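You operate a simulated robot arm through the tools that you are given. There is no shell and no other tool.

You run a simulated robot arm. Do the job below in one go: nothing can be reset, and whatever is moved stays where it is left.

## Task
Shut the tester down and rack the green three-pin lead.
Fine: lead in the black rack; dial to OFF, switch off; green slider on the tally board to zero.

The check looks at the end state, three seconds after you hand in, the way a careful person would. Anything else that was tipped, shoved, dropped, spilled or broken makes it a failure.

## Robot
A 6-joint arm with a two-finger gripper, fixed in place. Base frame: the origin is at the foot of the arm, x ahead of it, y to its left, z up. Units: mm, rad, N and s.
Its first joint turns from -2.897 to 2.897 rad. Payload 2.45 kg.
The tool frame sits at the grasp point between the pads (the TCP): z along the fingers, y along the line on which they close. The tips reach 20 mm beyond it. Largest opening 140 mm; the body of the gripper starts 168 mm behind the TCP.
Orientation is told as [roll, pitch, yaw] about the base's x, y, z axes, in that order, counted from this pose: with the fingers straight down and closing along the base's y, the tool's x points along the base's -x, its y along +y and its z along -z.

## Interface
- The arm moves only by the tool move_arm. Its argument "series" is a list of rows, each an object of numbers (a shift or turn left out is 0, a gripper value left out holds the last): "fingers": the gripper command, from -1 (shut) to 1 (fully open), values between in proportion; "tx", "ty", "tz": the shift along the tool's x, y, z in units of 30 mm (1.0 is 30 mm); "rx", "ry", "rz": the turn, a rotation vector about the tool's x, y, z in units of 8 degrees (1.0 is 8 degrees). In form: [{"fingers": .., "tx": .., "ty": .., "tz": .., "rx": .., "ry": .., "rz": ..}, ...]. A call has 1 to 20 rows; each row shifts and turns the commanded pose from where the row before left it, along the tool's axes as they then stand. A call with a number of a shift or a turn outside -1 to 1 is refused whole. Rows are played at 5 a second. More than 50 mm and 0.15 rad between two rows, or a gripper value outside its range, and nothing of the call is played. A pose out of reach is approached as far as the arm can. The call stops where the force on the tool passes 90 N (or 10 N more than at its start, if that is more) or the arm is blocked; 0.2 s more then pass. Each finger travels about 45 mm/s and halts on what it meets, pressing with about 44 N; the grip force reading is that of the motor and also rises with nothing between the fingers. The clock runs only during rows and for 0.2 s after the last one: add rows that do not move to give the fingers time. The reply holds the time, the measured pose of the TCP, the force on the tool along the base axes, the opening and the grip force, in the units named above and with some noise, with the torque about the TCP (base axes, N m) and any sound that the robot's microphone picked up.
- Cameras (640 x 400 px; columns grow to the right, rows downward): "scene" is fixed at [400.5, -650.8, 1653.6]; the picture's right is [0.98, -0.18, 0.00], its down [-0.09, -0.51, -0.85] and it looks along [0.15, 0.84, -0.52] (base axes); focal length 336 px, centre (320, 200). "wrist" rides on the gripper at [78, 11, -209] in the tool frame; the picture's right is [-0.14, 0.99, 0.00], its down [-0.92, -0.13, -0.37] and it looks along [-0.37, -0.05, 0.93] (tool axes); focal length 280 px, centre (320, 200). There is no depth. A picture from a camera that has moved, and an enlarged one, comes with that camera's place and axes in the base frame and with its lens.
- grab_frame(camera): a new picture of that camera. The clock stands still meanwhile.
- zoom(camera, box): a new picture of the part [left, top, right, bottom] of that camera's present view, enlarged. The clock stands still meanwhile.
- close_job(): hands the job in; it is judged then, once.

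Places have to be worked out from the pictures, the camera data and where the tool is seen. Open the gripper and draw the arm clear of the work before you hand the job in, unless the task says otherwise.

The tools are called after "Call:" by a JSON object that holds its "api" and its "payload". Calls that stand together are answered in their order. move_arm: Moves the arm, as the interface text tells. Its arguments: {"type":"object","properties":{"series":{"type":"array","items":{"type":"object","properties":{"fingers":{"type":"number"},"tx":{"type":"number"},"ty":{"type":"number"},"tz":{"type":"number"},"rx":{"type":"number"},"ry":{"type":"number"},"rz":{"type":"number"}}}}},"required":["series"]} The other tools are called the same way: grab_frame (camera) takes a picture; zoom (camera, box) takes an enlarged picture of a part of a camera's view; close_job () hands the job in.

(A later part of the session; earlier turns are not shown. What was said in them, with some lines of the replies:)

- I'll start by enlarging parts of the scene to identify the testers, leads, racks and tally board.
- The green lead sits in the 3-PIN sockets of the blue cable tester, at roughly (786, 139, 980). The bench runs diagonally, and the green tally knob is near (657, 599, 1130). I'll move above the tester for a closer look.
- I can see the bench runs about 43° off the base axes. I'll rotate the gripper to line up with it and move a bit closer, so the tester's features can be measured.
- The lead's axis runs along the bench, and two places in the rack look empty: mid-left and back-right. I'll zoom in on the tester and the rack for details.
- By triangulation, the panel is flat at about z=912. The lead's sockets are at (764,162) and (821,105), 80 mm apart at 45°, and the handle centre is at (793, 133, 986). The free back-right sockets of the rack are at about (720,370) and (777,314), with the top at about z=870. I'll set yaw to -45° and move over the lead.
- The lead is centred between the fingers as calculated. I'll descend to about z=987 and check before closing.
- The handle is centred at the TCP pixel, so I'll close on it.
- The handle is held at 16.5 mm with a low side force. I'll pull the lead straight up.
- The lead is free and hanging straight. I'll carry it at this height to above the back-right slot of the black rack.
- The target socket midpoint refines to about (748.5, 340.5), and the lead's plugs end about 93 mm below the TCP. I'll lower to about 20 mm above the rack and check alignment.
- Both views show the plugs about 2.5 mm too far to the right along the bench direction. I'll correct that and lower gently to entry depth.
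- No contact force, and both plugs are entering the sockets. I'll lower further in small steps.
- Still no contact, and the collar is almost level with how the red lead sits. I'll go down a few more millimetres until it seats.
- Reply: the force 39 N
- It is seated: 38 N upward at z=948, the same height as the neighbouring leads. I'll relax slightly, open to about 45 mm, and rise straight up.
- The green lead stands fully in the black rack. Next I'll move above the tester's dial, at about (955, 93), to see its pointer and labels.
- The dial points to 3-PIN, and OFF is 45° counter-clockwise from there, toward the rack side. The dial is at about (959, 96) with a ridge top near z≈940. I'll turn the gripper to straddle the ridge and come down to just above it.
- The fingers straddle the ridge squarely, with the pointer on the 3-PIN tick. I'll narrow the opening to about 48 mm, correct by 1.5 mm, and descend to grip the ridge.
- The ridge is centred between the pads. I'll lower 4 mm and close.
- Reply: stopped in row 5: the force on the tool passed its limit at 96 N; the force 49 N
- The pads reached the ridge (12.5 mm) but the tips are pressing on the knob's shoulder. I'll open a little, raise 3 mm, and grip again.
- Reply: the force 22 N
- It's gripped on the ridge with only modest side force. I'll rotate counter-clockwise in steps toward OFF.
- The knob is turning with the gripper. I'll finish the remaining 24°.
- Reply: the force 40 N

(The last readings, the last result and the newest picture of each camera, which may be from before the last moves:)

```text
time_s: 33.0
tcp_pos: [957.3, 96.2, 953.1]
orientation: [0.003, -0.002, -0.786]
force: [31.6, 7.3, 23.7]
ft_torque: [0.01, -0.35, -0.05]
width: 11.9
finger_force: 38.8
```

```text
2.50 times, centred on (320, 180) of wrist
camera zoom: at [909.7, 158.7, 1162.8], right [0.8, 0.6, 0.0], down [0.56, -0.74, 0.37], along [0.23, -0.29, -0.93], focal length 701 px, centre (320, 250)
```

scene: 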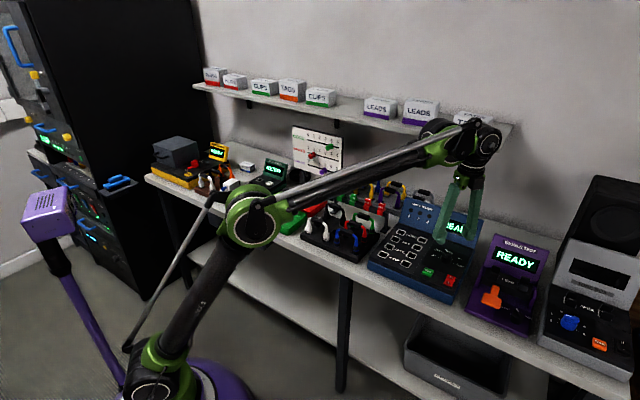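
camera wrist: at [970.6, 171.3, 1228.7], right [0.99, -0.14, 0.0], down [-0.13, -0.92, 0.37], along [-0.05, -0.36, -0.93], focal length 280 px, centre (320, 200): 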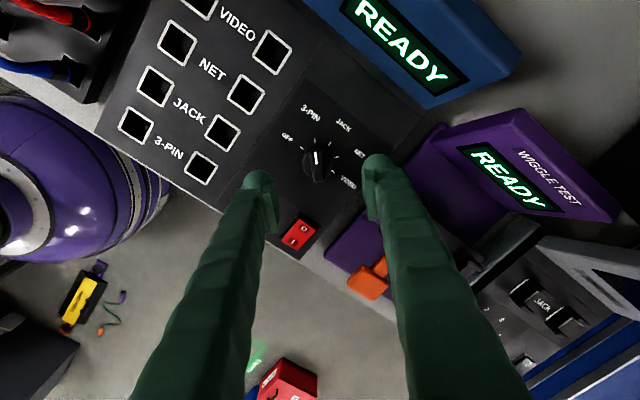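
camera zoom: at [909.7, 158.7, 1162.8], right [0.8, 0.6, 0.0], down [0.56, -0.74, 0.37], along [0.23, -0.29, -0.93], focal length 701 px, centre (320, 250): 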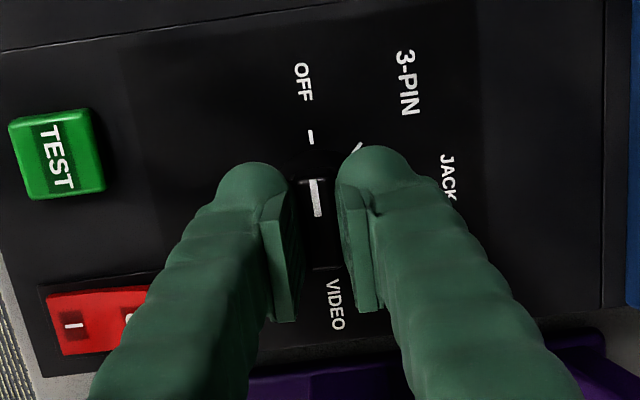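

The pointer now lines up with the OFF tick. I'll open gently and rise, then verify.

Call:
{"api": "move_arm", "payload": {"series": [{"fingers": -0.35}, {}, {}, {"tz": -0.5}, {"tz": -0.9}, {"tz": -0.9}, {}]}}

Call:
{"api": "grab_frame", "payload": {"camera": "wrist"}}

Call:
{"api": "zoom", "payload": {"camera": "wrist", "box": [220, 100, 420, 260]}}

Call:
{"api": "zoom", "payload": {"camera": "scene", "box": [425, 225, 495, 295]}}

```text
time_s: 34.6
tcp_pos: [955.3, 96.9, 1022.4]
orientation: [0.002, -0.002, -0.787]
force: [-0.1, 0.5, 0.2]
ft_torque: [-0.03, 0.03, -0.01]
width: 45.5
finger_force: 0.2
```

```text
taken
camera wrist: at [908.3, 158.6, 1231.4], right [0.8, 0.6, 0.0], down [0.56, -0.74, 0.37], along [0.22, -0.29, -0.93], focal length 280 px, centre (320, 200)
```

wrist: 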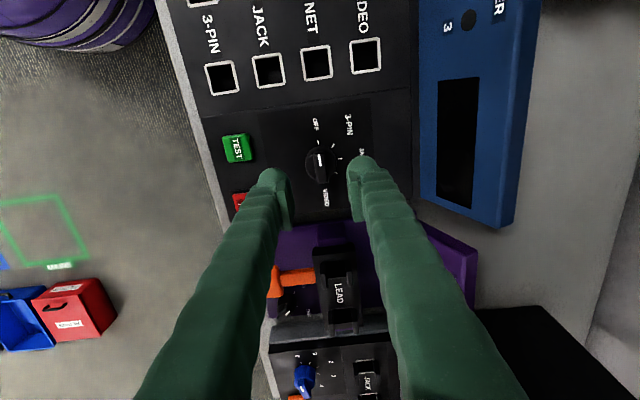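

```text
2.50 times, centred on (320, 180) of wrist
camera zoom: at [908.3, 158.6, 1231.4], right [0.8, 0.6, 0.0], down [0.56, -0.74, 0.37], along [0.22, -0.29, -0.93], focal length 701 px, centre (320, 250)
```

zoom: 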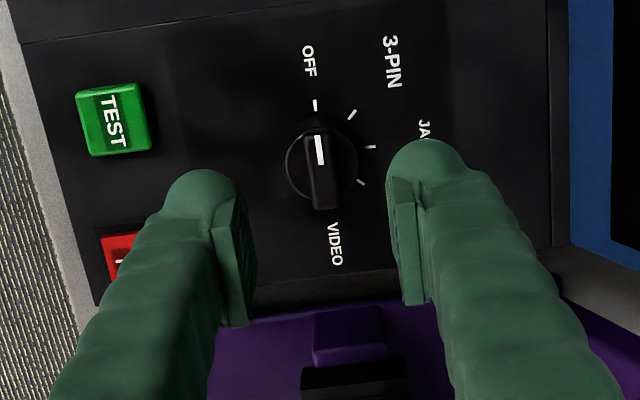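

```text
5.71 times, centred on (460, 260) of scene
camera zoom: at [400.5, -650.8, 1653.6], right [0.98, -0.18, 0.0], down [-0.09, -0.51, -0.85], along [0.15, 0.84, -0.52], focal length 1919 px, centre (-480, -143)
```

zoom: 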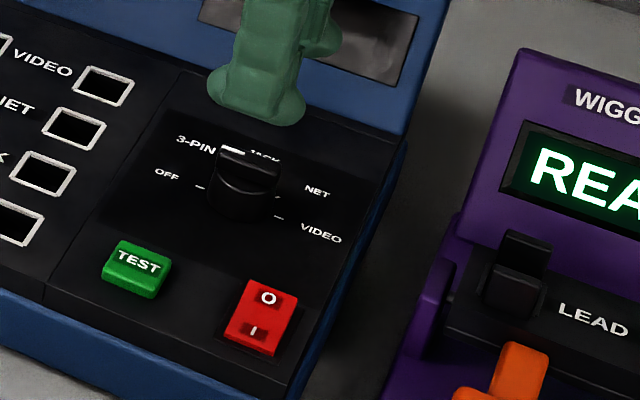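

The dial is at OFF and the display is dark. For the rocker, the O end is at about (930, 15). I'll press it with only the rear finger (gripper 70 mm open), with the other finger in the air in front of the tester, so I'm moving to that hover now.

Call:
{"api": "move_arm", "payload": {"series": [{"tx": -0.334, "ty": -0.976, "fingers": 0}, {"tx": -0.334, "ty": -0.976}, {"tx": -0.334, "ty": -0.976}, {"tx": -0.334, "ty": -0.976}, {"tz": 0.9}, {"tz": 0.9}, {}, {}]}}

Call:
{"api": "grab_frame", "payload": {"camera": "wrist"}}

Call:
{"api": "zoom", "payload": {"camera": "wrist", "box": [280, 100, 480, 260]}}

Call:
{"api": "zoom", "payload": {"camera": "scene", "box": [415, 225, 485, 295]}}

```text
time_s: 36.5
tcp_pos: [900.0, -13.6, 967.3]
orientation: [0.004, -0.002, -0.787]
force: [-0.2, -0.5, 0.9]
ft_torque: [-0.02, 0.02, 0.02]
width: 70.2
finger_force: 0.0
```

```text
taken
camera wrist: at [853.6, 48.8, 1176.8], right [0.8, 0.6, 0.0], down [0.56, -0.74, 0.37], along [0.22, -0.29, -0.93], focal length 280 px, centre (320, 200)
```

wrist: 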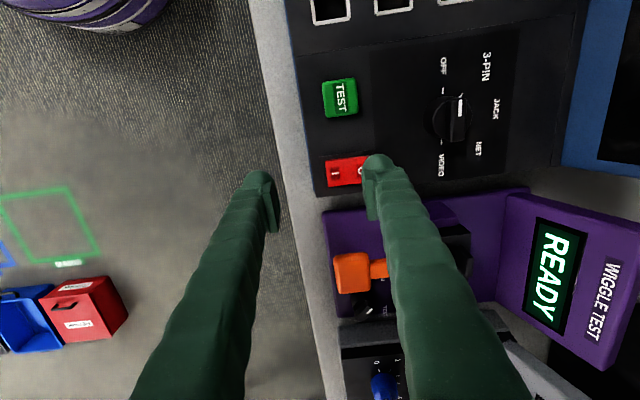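

```text
2.50 times, centred on (380, 180) of wrist
camera zoom: at [853.6, 48.8, 1176.8], right [0.8, 0.6, 0.0], down [0.56, -0.74, 0.37], along [0.22, -0.29, -0.93], focal length 701 px, centre (170, 250)
```

zoom: 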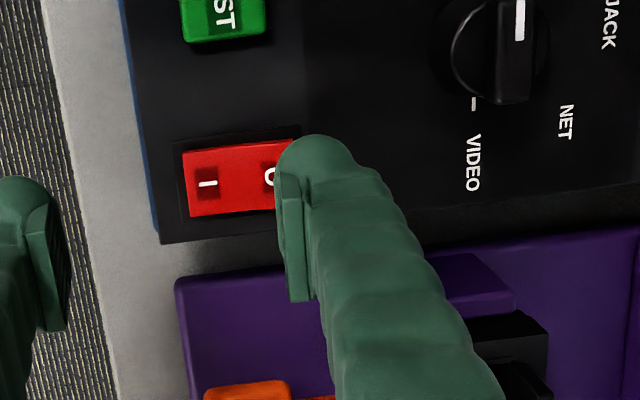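

```text
5.71 times, centred on (450, 260) of scene
camera zoom: at [400.5, -650.8, 1653.6], right [0.98, -0.18, 0.0], down [-0.09, -0.51, -0.85], along [0.15, 0.84, -0.52], focal length 1919 px, centre (-423, -143)
```

zoom: 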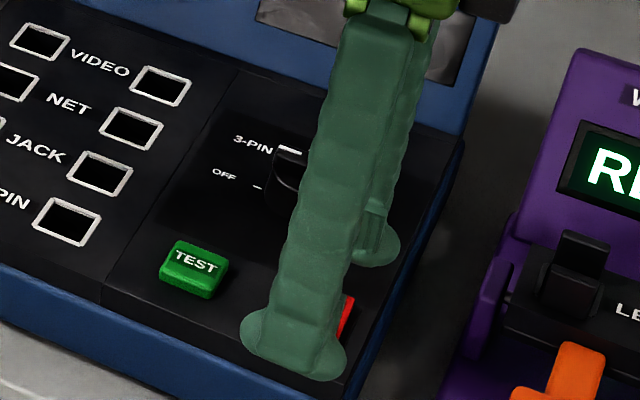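

The rear finger is lined up over the O end of the rocker. I'll descend in small steps until I feel it tip.

Call:
{"api": "move_arm", "payload": {"series": [{"tz": 0.35}, {"tz": 0.35}, {"tz": 0.1}, {}]}}

Call:
{"api": "zoom", "payload": {"camera": "wrist", "box": [280, 100, 480, 260]}}

```text
time_s: 37.5
tcp_pos: [901.2, -14.6, 943.1]
orientation: [0.003, -0.001, -0.786]
force: [-0.2, -0.5, -0.2]
ft_torque: [0.0, -0.02, 0.03]
width: 69.7
finger_force: 0.1
```

```text
2.50 times, centred on (380, 180) of wrist
camera zoom: at [854.7, 48.3, 1152.7], right [0.8, 0.6, 0.0], down [0.56, -0.74, 0.37], along [0.22, -0.29, -0.93], focal length 701 px, centre (170, 250)
```

zoom: 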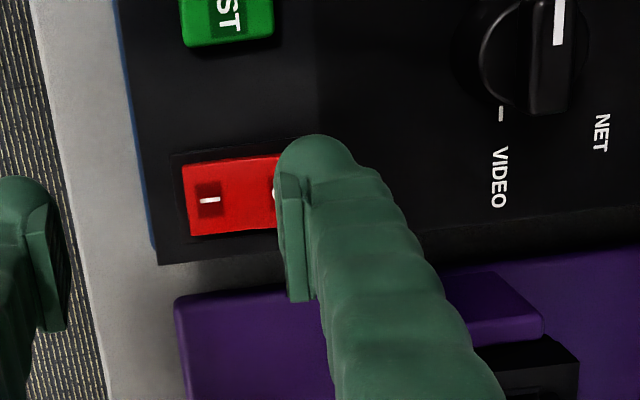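

Call:
{"api": "move_arm", "payload": {"series": [{"tz": 0.08}, {"tz": 0.08}, {"tz": 0.08}, {}]}}

Call:
{"api": "zoom", "payload": {"camera": "wrist", "box": [280, 100, 480, 260]}}

```text
time_s: 38.5
tcp_pos: [900.9, -14.0, 936.3]
orientation: [0.002, -0.001, -0.788]
force: [-0.4, -0.5, 0.0]
ft_torque: [0.01, -0.02, -0.01]
width: 70.0
finger_force: 0.0
```

```text
2.50 times, centred on (380, 180) of wrist
camera zoom: at [853.9, 47.3, 1145.7], right [0.8, 0.6, 0.0], down [0.56, -0.74, 0.37], along [0.22, -0.29, -0.93], focal length 701 px, centre (170, 250)
```

zoom: 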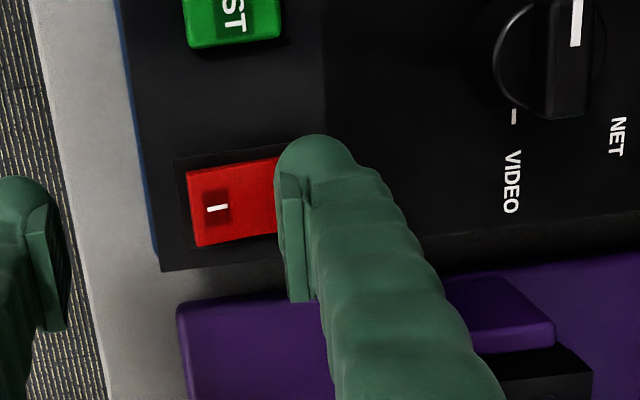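

Zero force at tip height 916, though the rocker looks slightly changed. I'll rise a little to inspect its state.

Call:
{"api": "move_arm", "payload": {"series": [{"tz": -0.5}, {"tz": -0.9, "ty": -0.3}, {"tz": -0.9, "ty": -0.9}, {"tz": -0.6, "ty": -0.9}, {"ty": -0.9}, {}]}}

Call:
{"api": "zoom", "payload": {"camera": "wrist", "box": [330, 80, 490, 220]}}

Call:
{"api": "zoom", "payload": {"camera": "scene", "box": [415, 250, 475, 300]}}

```text
time_s: 39.9
tcp_pos: [835.8, -78.8, 1023.9]
orientation: [0.003, -0.002, -0.788]
force: [0.5, 0.1, 1.2]
ft_torque: [0.01, -0.01, -0.01]
width: 70.1
finger_force: 0.0
```

```text
2.86 times, centred on (410, 150) of wrist
camera zoom: at [790.0, -16.4, 1233.3], right [0.8, 0.6, 0.0], down [0.56, -0.74, 0.37], along [0.22, -0.29, -0.93], focal length 801 px, centre (63, 343)
```

zoom: 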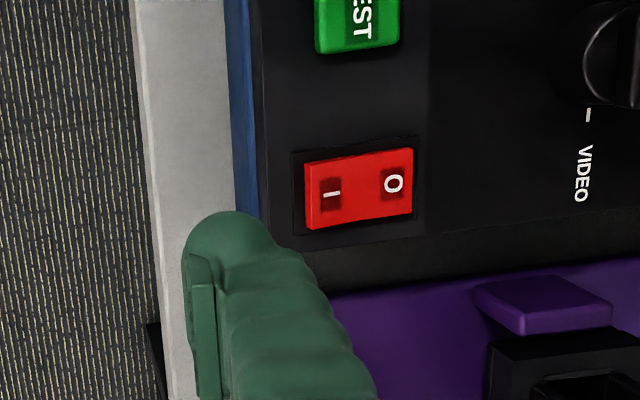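

```text
8.00 times, centred on (445, 275) of scene
camera zoom: at [400.5, -650.8, 1653.6], right [0.98, -0.18, 0.0], down [-0.09, -0.51, -0.85], along [0.15, 0.84, -0.52], focal length 2687 px, centre (-680, -400)
```

zoom: 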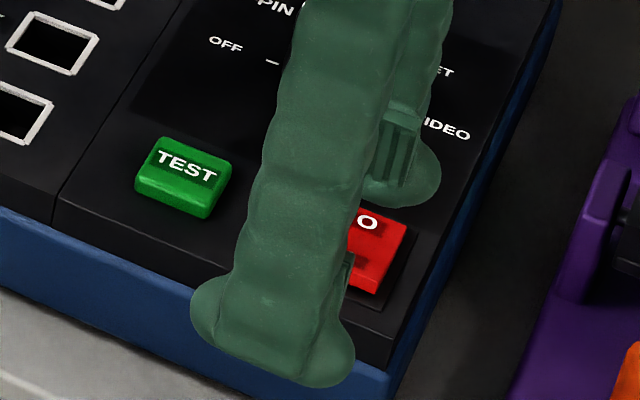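

The I end now stands proud and O sits low, so the rocker has flipped to off. I'll clear the arm upward and turn the gripper to face the tally board, then confirm the switch in the scene view.

Call:
{"api": "move_arm", "payload": {"series": [{"tz": -0.95}, {"tz": -0.95}, {"tz": -0.95}, {"tz": -0.95}, {"tz": -0.95}, {"tz": -0.95}, {"tz": -0.95}, {"rz": -0.9375}, {"rz": -0.9375}, {"rz": -0.9375}, {"rz": -0.9375}, {"rz": -0.9375}, {"rz": -0.9375}, {"rz": -0.9375}, {"rz": -0.9375}, {"rz": -0.9375}, {"rz": -0.9375}, {"rz": -0.9375}, {"rz": -0.9375}, {}]}}

Call:
{"api": "zoom", "payload": {"camera": "scene", "box": [425, 235, 485, 290]}}

Call:
{"api": "grab_frame", "payload": {"camera": "scene"}}

```text
time_s: 44.0
tcp_pos: [837.3, -79.0, 1223.3]
orientation: [-0.002, -0.002, 0.785]
force: [0.1, -0.4, -0.5]
ft_torque: [-0.01, -0.01, -0.01]
width: 70.2
finger_force: 0.0
```

```text
7.27 times, centred on (455, 262) of scene
camera zoom: at [400.5, -650.8, 1653.6], right [0.98, -0.18, 0.0], down [-0.09, -0.51, -0.85], along [0.15, 0.84, -0.52], focal length 2442 px, centre (-662, -254)
```

zoom: 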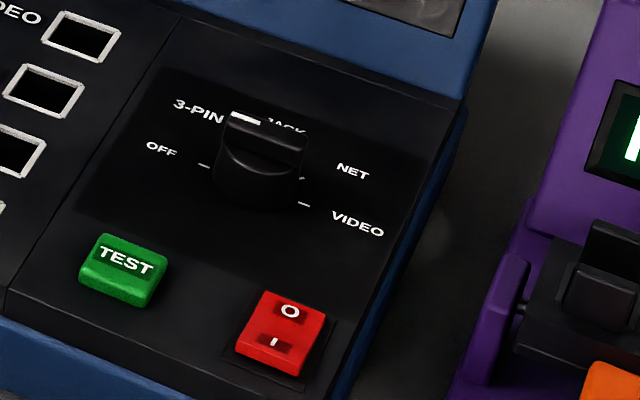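

```text
taken
```

scene: 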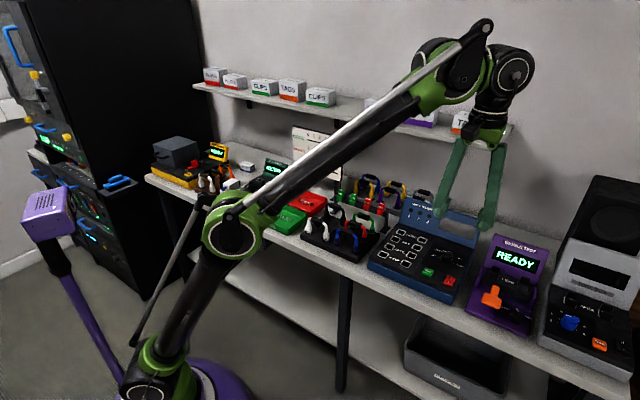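

The rocker has clearly flipped: O is down, I is up, and the display is dark. Now I'll move in front of the tally board to view its green slider.

Call:
{"api": "move_arm", "payload": {"series": [{"ty": 1.0, "tx": -0.35}, {"ty": 1.0, "tx": -0.35}, {"ty": 1.0, "tx": -0.35}, {"ty": 1.0, "tx": -0.35}, {"ty": 1.0, "tx": -0.35}, {"ty": 1.0, "tx": -0.35}, {"ty": 1.0, "tx": -0.35}, {"ty": 1.0, "tx": -0.35}, {"ty": 1.0, "tx": -0.35}, {"ty": 1.0, "tx": -0.35}, {"ty": 1.0, "tx": -0.35}, {"ty": 1.0, "tx": -0.35}, {"ty": 1.0, "tx": -0.35}, {"ty": 1.0, "tx": -0.35}, {"ty": 1.0, "tx": -0.35}, {"ty": 1.0, "tx": -0.35}, {"ty": 1.0, "tx": -0.35}, {"ty": 1.0, "tx": -0.35}, {"ty": 1.0, "tx": -0.35}, {}]}}

Call:
{"api": "grab_frame", "payload": {"camera": "wrist"}}

Call:
{"api": "grab_frame", "payload": {"camera": "scene"}}

```text
time_s: 48.2
tcp_pos: [576.5, 467.1, 1221.7]
orientation: [-0.001, -0.002, 0.785]
force: [0.7, -0.6, 0.3]
ft_torque: [0.0, -0.01, -0.02]
width: 69.9
finger_force: 0.1
```

```text
taken
camera wrist: at [514.3, 418.2, 1432.1], right [-0.6, 0.8, 0.0], down [0.74, 0.56, 0.37], along [0.3, 0.22, -0.93], focal length 280 px, centre (320, 200)
```

wrist: 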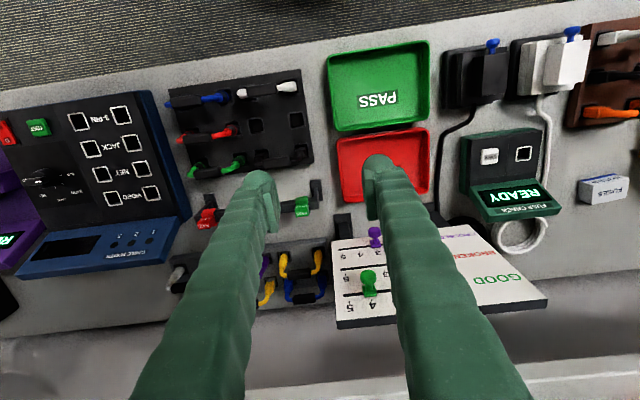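

```text
taken
```

scene: 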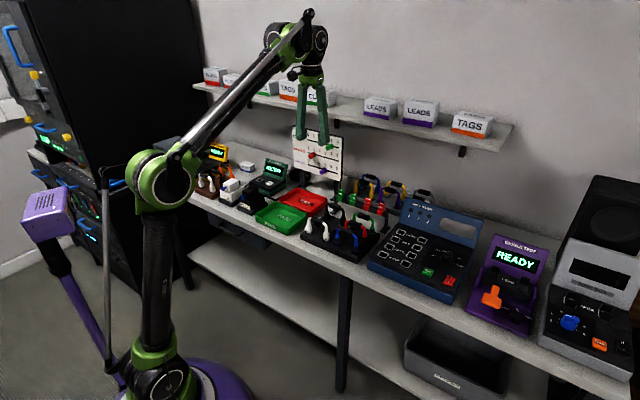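

Call:
{"api": "zoom", "payload": {"camera": "wrist", "box": [320, 190, 560, 340]}}

Call:
{"api": "zoom", "payload": {"camera": "scene", "box": [285, 120, 355, 190]}}

```text
2.67 times, centred on (440, 265) of wrist
camera zoom: at [514.3, 418.2, 1432.1], right [-0.6, 0.8, 0.0], down [0.74, 0.56, 0.37], along [0.3, 0.22, -0.93], focal length 748 px, centre (0, 27)
```

zoom: 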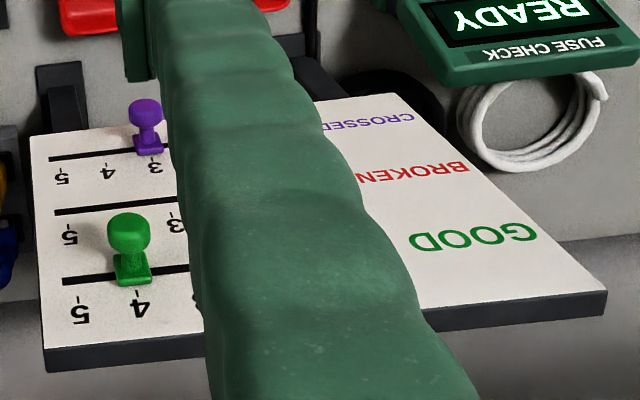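

```text
5.71 times, centred on (320, 155) of scene
camera zoom: at [400.5, -650.8, 1653.6], right [0.98, -0.18, 0.0], down [-0.09, -0.51, -0.85], along [0.15, 0.84, -0.52], focal length 1919 px, centre (320, 457)
```

zoom: 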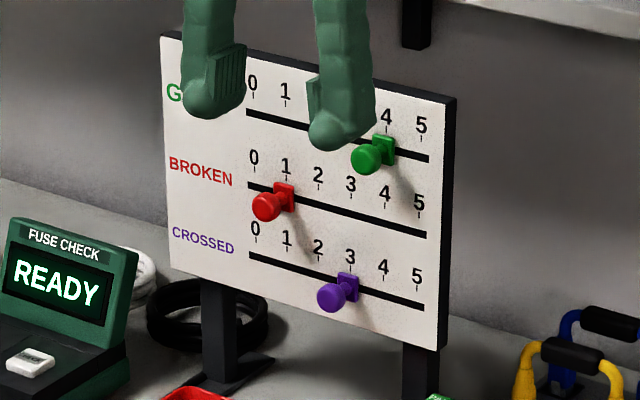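

I've worked out the board's geometry. The face is vertical at n≈931 mm from the base along the inward normal, and the top edge is at z≈1163. The GOOD track is at z≈1119 with 30 mm per mark (mark 4 at u≈38, mark 0 at u≈-82), and the green ball is about 20 mm off the face. I'll approach above the slider at a safe height.

Call:
{"api": "move_arm", "payload": {"series": [{"tx": -0.88, "ty": 0.262}, {"tx": -0.88, "ty": 0.262}, {"tx": -0.88, "ty": 0.262}, {"tx": -0.88, "ty": 0.262}, {"tx": -0.88, "ty": 0.262}, {}, {}]}}

Call:
{"api": "grab_frame", "payload": {"camera": "wrist"}}

Call:
{"api": "grab_frame", "payload": {"camera": "scene"}}

Call:
{"api": "zoom", "payload": {"camera": "scene", "box": [260, 40, 400, 190]}}

```text
time_s: 49.9
tcp_pos: [639.5, 584.1, 1219.2]
orientation: [-0.003, -0.002, 0.785]
force: [0.4, 0.9, 0.2]
ft_torque: [0.04, 0.02, 0.02]
width: 70.0
finger_force: 0.1
out of reach, approached as far as the arm can: row 5
```

```text
taken
camera wrist: at [576.5, 536.0, 1430.3], right [-0.6, 0.8, 0.0], down [0.74, 0.56, 0.37], along [0.3, 0.22, -0.93], focal length 280 px, centre (320, 200)
```

wrist: 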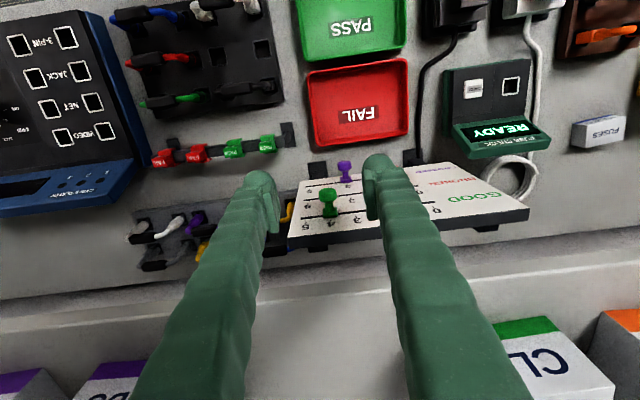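

```text
taken
```

scene: 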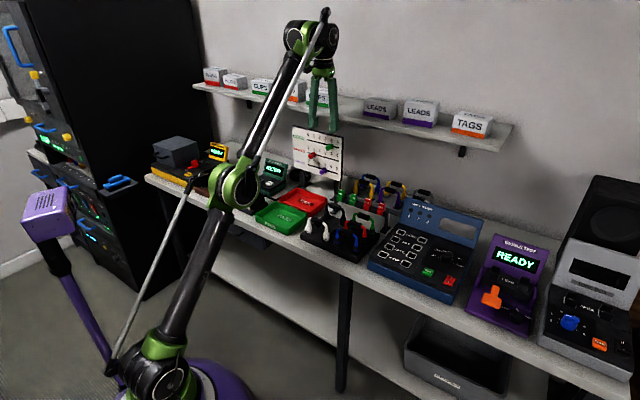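

```text
2.67 times, centred on (330, 115) of scene
camera zoom: at [400.5, -650.8, 1653.6], right [0.98, -0.18, 0.0], down [-0.09, -0.51, -0.85], along [0.15, 0.84, -0.52], focal length 896 px, centre (293, 427)
```

zoom: 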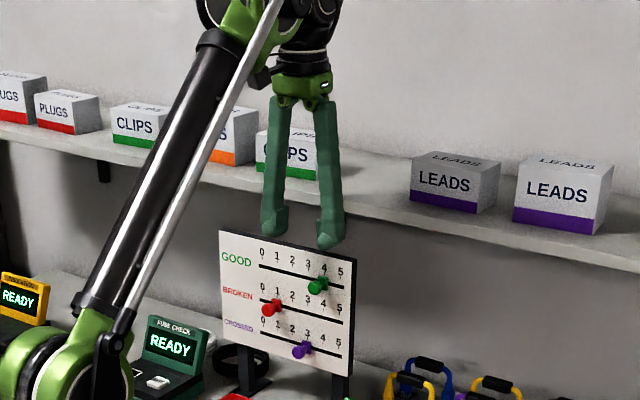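

At this height the straight-down pose runs out of reach at n≈865. I'll tilt the tool about 35° so the fingers lean toward the board, which brings the wrist back within reach.

Call:
{"api": "move_arm", "payload": {"series": [{"tx": 0.5}, {"ry": -0.875}, {"ry": -0.875}, {"ry": -0.875}, {"ry": -0.875}, {"ry": -0.875}, {}, {}]}}

Call:
{"api": "grab_frame", "payload": {"camera": "wrist"}}

Call:
{"api": "zoom", "payload": {"camera": "scene", "box": [260, 40, 400, 190]}}

```text
time_s: 51.6
tcp_pos: [628.1, 574.8, 1220.8]
orientation: [-0.002, -0.614, 0.786]
force: [-0.7, 0.2, 0.2]
ft_torque: [-0.04, -0.02, 0.02]
width: 70.1
finger_force: 0.0
```

```text
taken
camera wrist: at [491.3, 451.7, 1346.9], right [-0.62, 0.78, 0.08], down [0.47, 0.29, 0.83], along [0.63, 0.55, -0.55], focal length 280 px, centre (320, 200)
```

wrist: 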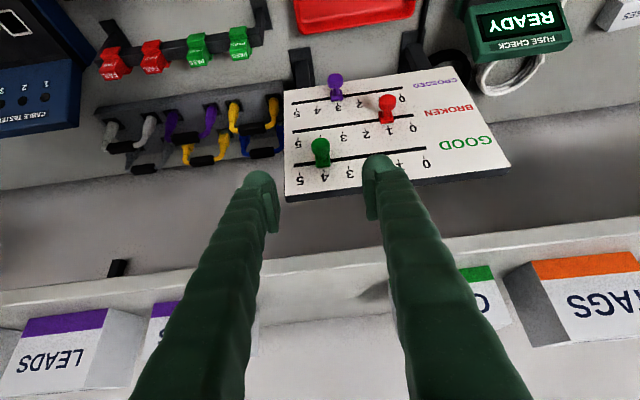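

```text
2.67 times, centred on (330, 115) of scene
camera zoom: at [400.5, -650.8, 1653.6], right [0.98, -0.18, 0.0], down [-0.09, -0.51, -0.85], along [0.15, 0.84, -0.52], focal length 896 px, centre (293, 427)
```

zoom: 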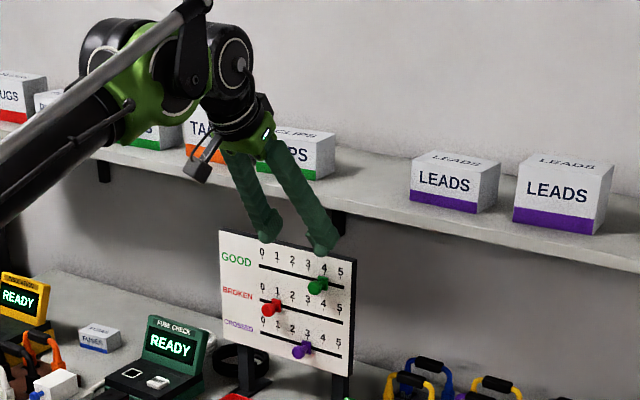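

Call:
{"api": "zoom", "payload": {"camera": "wrist", "box": [270, 70, 450, 210]}}

```text
2.86 times, centred on (360, 140) of wrist
camera zoom: at [491.3, 451.7, 1346.9], right [-0.62, 0.78, 0.08], down [0.47, 0.29, 0.83], along [0.63, 0.55, -0.55], focal length 801 px, centre (206, 371)
```

zoom: 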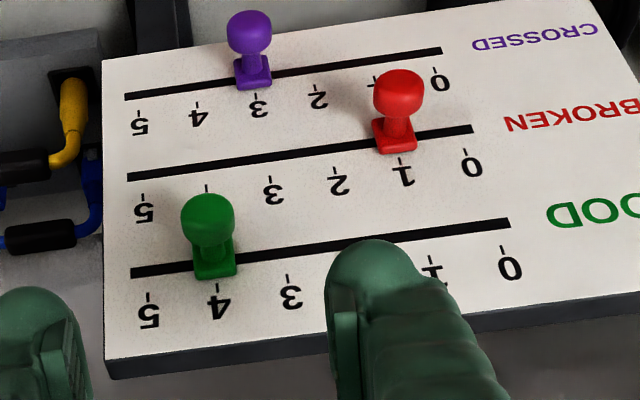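

From this view the slider's ball is 26 mm off the face, at n≈906, u≈36, z≈1118, and mark 0 is about 120 mm to its left. I'll lower the fingers to straddle the ball without touching the board.

Call:
{"api": "move_arm", "payload": {"series": [{"tx": 0.171, "tz": 0.9, "ty": 0.015}, {"tx": 0.171, "tz": 0.9, "ty": 0.015}, {"tx": 0.171, "tz": 0.9, "ty": 0.015}, {"tx": 0.171, "tz": 0.9, "ty": 0.015}, {}, {}]}}

Call:
{"api": "grab_frame", "payload": {"camera": "wrist"}}

Call:
{"api": "zoom", "payload": {"camera": "wrist", "box": [230, 100, 430, 260]}}

Call:
{"api": "zoom", "payload": {"camera": "scene", "box": [280, 100, 370, 190]}}

```text
time_s: 53.0
tcp_pos: [658.4, 607.1, 1120.9]
orientation: [-0.002, -0.613, 0.785]
force: [-0.4, 0.5, 0.0]
ft_torque: [0.01, -0.05, 0.01]
width: 69.7
finger_force: 0.0
```

```text
taken
camera wrist: at [522.1, 484.7, 1246.8], right [-0.62, 0.78, 0.08], down [0.47, 0.29, 0.83], along [0.63, 0.55, -0.55], focal length 280 px, centre (320, 200)
```

wrist: 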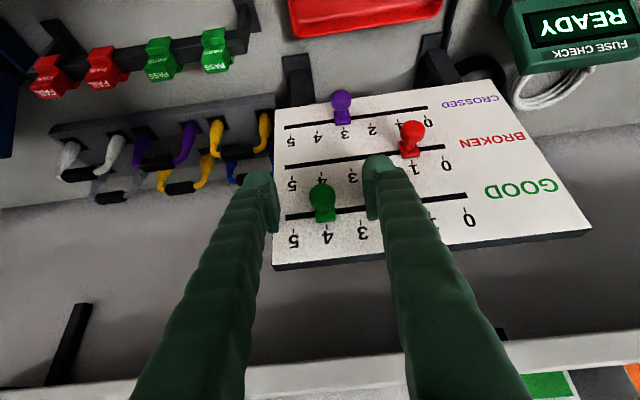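

```text
2.50 times, centred on (330, 180) of wrist
camera zoom: at [522.1, 484.7, 1246.8], right [-0.62, 0.78, 0.08], down [0.47, 0.29, 0.83], along [0.63, 0.55, -0.55], focal length 701 px, centre (295, 250)
```

zoom: 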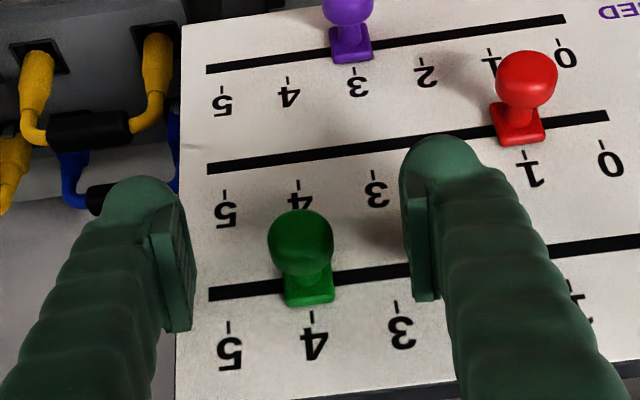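

```text
4.44 times, centred on (325, 145) of scene
camera zoom: at [400.5, -650.8, 1653.6], right [0.98, -0.18, 0.0], down [-0.09, -0.51, -0.85], along [0.15, 0.84, -0.52], focal length 1493 px, centre (298, 444)
```

zoom: 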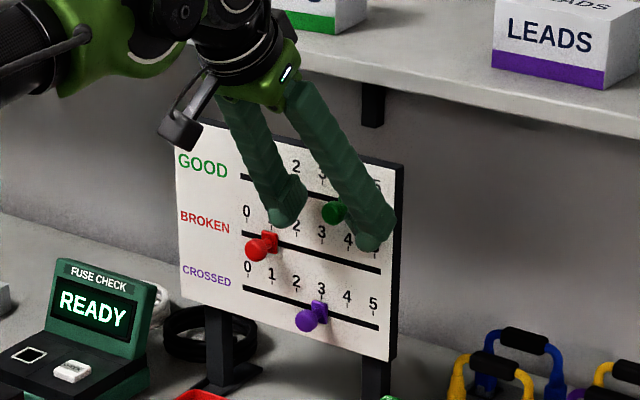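

The fingers straddle the ball as planned. I'll narrow the gap to about 28 mm without gripping and slide left along the track most of the way.

Call:
{"api": "move_arm", "payload": {"series": [{"fingers": -0.6}, {}, {}, {"ty": 0.4}, {"ty": 0.4}, {"ty": 0.4}, {"ty": 0.4}, {"ty": 0.4}, {"ty": 0.4}, {"ty": 0.4}, {"ty": 0.4}, {"ty": 0.4}, {}]}}

Call:
{"api": "zoom", "payload": {"camera": "wrist", "box": [230, 100, 430, 260]}}

Call:
{"api": "zoom", "payload": {"camera": "scene", "box": [280, 100, 370, 190]}}

```text
time_s: 55.9
tcp_pos: [583.6, 685.6, 1119.2]
orientation: [-0.003, -0.613, 0.787]
force: [0.7, -1.3, -0.4]
ft_torque: [0.0, -0.02, -0.02]
width: 27.9
finger_force: 0.0
```

```text
2.50 times, centred on (330, 180) of wrist
camera zoom: at [446.0, 561.5, 1246.8], right [-0.62, 0.78, 0.08], down [0.47, 0.29, 0.83], along [0.63, 0.55, -0.55], focal length 701 px, centre (295, 250)
```

zoom: 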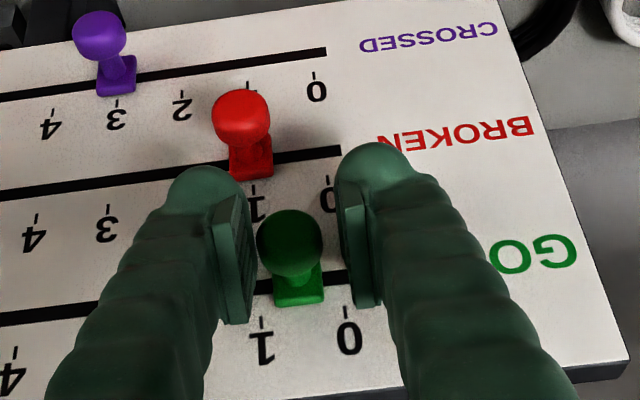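

```text
4.44 times, centred on (325, 145) of scene
camera zoom: at [400.5, -650.8, 1653.6], right [0.98, -0.18, 0.0], down [-0.09, -0.51, -0.85], along [0.15, 0.84, -0.52], focal length 1493 px, centre (298, 444)
```

zoom: 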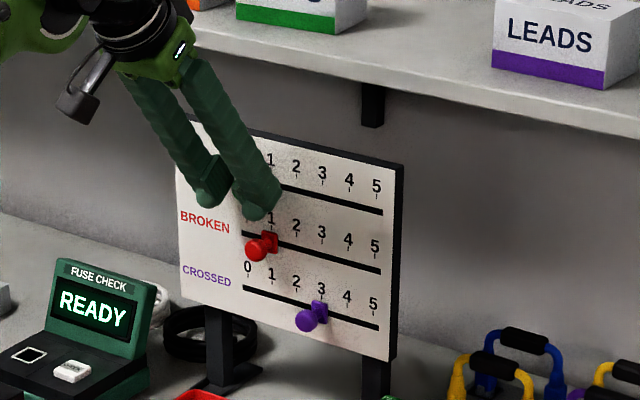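

The slider moves easily and is about 15 mm short of 0. I'll advance the rest.

Call:
{"api": "move_arm", "payload": {"series": [{"ty": 0.25}, {"ty": 0.26}, {}]}}

Call:
{"api": "zoom", "payload": {"camera": "wrist", "box": [230, 100, 430, 260]}}

```text
time_s: 56.6
tcp_pos: [571.9, 694.9, 1118.8]
orientation: [0.0, -0.612, 0.784]
force: [-0.9, 0.6, 0.7]
ft_torque: [-0.01, -0.01, -0.03]
width: 28.0
finger_force: 0.0
```

```text
2.50 times, centred on (330, 180) of wrist
camera zoom: at [435.3, 572.1, 1246.2], right [-0.62, 0.78, 0.08], down [0.47, 0.29, 0.83], along [0.63, 0.55, -0.55], focal length 701 px, centre (295, 250)
```

zoom: 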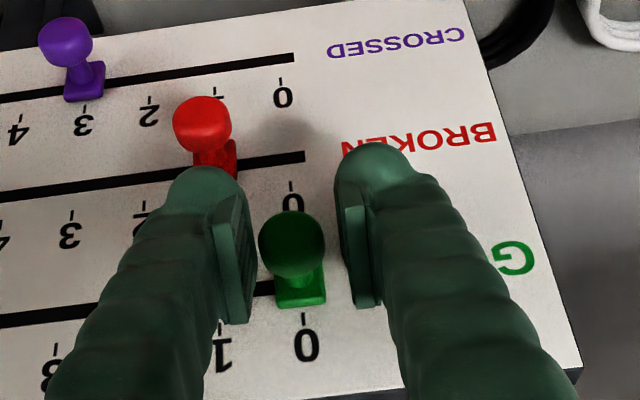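

The block looks aligned with the 0 tick. I'll open a bit, back off along the tool axis, and check without obstruction.

Call:
{"api": "move_arm", "payload": {"series": [{"fingers": -0.3}, {}, {}, {"tz": -0.6}, {"tz": -0.9}, {"tz": -0.9}, {"tz": -0.9}, {}]}}

Call:
{"api": "zoom", "payload": {"camera": "wrist", "box": [230, 60, 430, 220]}}

Call:
{"api": "zoom", "payload": {"camera": "scene", "box": [285, 120, 345, 180]}}

```text
time_s: 58.5
tcp_pos: [530.1, 655.1, 1201.7]
orientation: [-0.001, -0.613, 0.785]
force: [-0.8, 0.8, 0.2]
ft_torque: [0.02, 0.02, 0.02]
width: 49.2
finger_force: 0.1
```

```text
2.50 times, centred on (330, 140) of wrist
camera zoom: at [393.8, 531.0, 1328.8], right [-0.62, 0.78, 0.08], down [0.47, 0.29, 0.83], along [0.63, 0.55, -0.55], focal length 701 px, centre (295, 350)
```

zoom: 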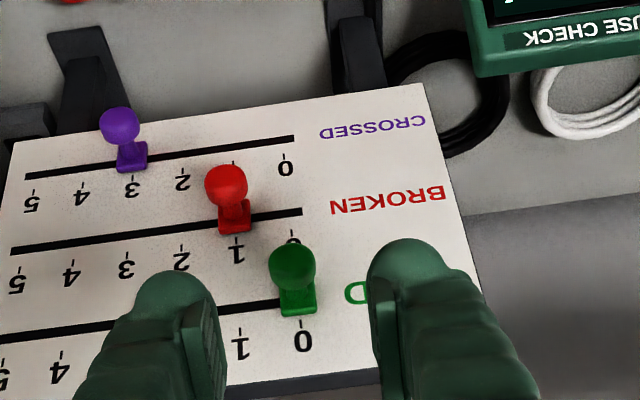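

```text
6.67 times, centred on (315, 150) of scene
camera zoom: at [400.5, -650.8, 1653.6], right [0.98, -0.18, 0.0], down [-0.09, -0.51, -0.85], along [0.15, 0.84, -0.52], focal length 2239 px, centre (353, 533)
```

zoom: 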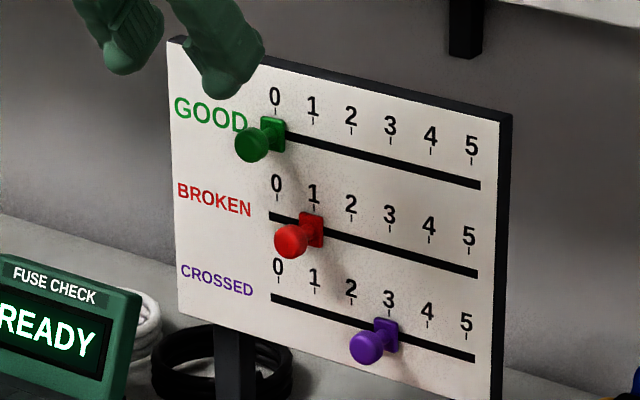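

All three sliders are offset from their ticks in the same way, so green sits exactly on 0 and red and purple are untouched. I'll draw the arm well clear and do a final inspection.

Call:
{"api": "move_arm", "payload": {"series": [{"tz": -0.9}, {"tz": -0.9}, {"tz": -0.9}, {"tz": -0.9}, {"tz": -0.9}, {"ry": 0.875}, {"ry": 0.875}, {"ry": 0.875}, {"ry": 0.875}, {"ry": 0.875}, {"tx": 0.9}, {"tx": 0.9}, {"tx": 0.9}, {"tx": 0.9}, {"tx": 0.9, "fingers": 1}, {}, {}, {}]}}

Call:
{"api": "grab_frame", "payload": {"camera": "scene"}}

Call:
{"api": "zoom", "payload": {"camera": "scene", "box": [285, 170, 485, 300]}}

Call:
{"api": "zoom", "payload": {"camera": "scene", "box": [140, 110, 340, 240]}}

Call:
{"api": "zoom", "payload": {"camera": "scene", "box": [425, 225, 485, 295]}}

```text
time_s: 62.2
tcp_pos: [377.1, 497.7, 1302.8]
orientation: [-0.002, -0.004, 0.783]
force: [-0.2, -0.2, -0.4]
ft_torque: [-0.03, -0.02, -0.01]
width: 137.3
finger_force: 0.0
out of reach, approached as far as the arm can: row 10
```

```text
taken
```

scene: 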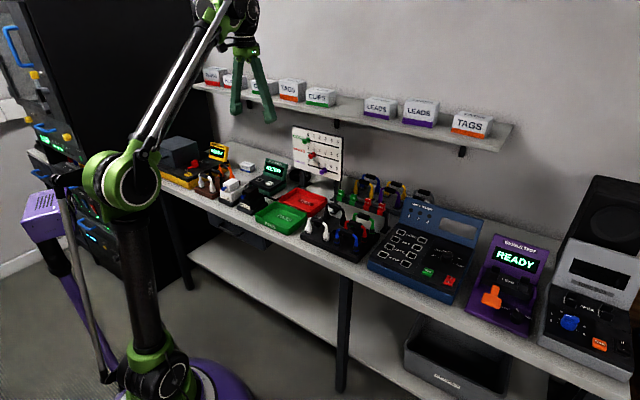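

```text
3.08 times, centred on (385, 235) of scene
camera zoom: at [400.5, -650.8, 1653.6], right [0.98, -0.18, 0.0], down [-0.09, -0.51, -0.85], along [0.15, 0.84, -0.52], focal length 1033 px, centre (120, 92)
```

zoom: 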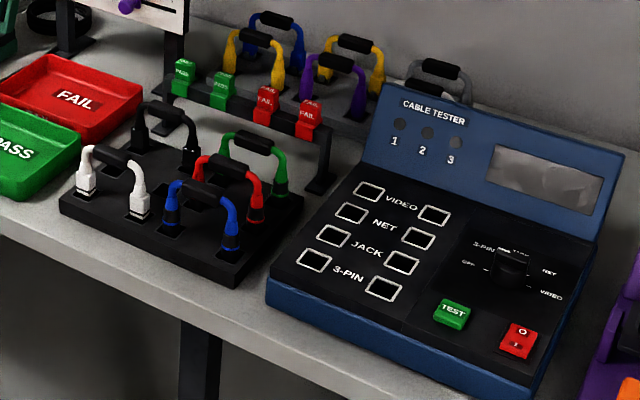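

```text
3.08 times, centred on (240, 175) of scene
camera zoom: at [400.5, -650.8, 1653.6], right [0.98, -0.18, 0.0], down [-0.09, -0.51, -0.85], along [0.15, 0.84, -0.52], focal length 1033 px, centre (566, 277)
```

zoom: 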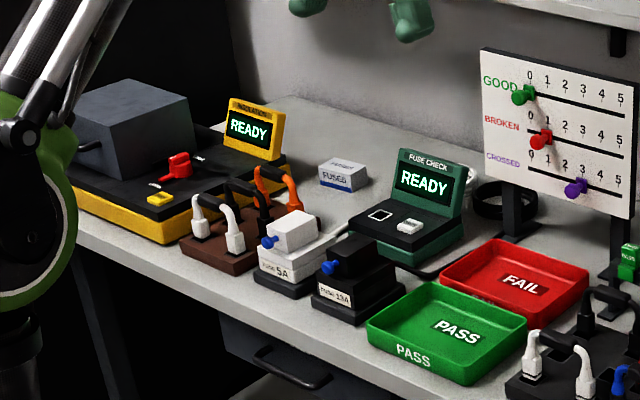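

```text
5.71 times, centred on (455, 260) of scene
camera zoom: at [400.5, -650.8, 1653.6], right [0.98, -0.18, 0.0], down [-0.09, -0.51, -0.85], along [0.15, 0.84, -0.52], focal length 1919 px, centre (-451, -143)
```

zoom: 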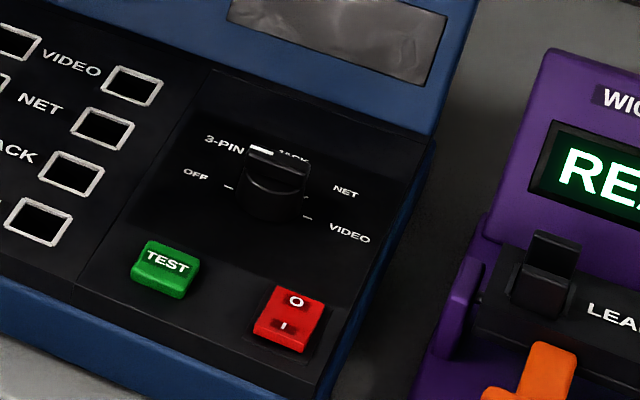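

The final views show everything in place:
- **Lead:** fully in the black rack.
- **Tester:** dial on OFF, rocker off and display dark.
- **Tally board:** green slider at 0.
- **Rest of the bench:** nothing else disturbed.

The gripper is open and the arm is clear, so I'm handing in.

Call:
{"api": "close_job", "payload": {}}

```text
The job is handed in.
```

The cable tester is shut down and the green three-pin lead is in the black rack. I checked everything in the camera views before handing in, but no verdict has come back yet.

- **Lead:** it stands in the back-right slot of the black rack, at the same height as the leads next to it.
- **Tester:** the dial points to OFF, the red switch is off (O side down) and the display is dark.
- **Tally board:** the green slider is on 0. The red and purple sliders are still on 1 and 3.
- **Everything else:** I saw nothing tipped, shoved or dropped in the final views. The gripper is open and the arm is clear of the bench.

While I was gripping the dial, the fingertips pressed on the knob and the arm stopped itself at 96 N. I backed off and gripped again, and saw no damage to the dial or tester afterwards.
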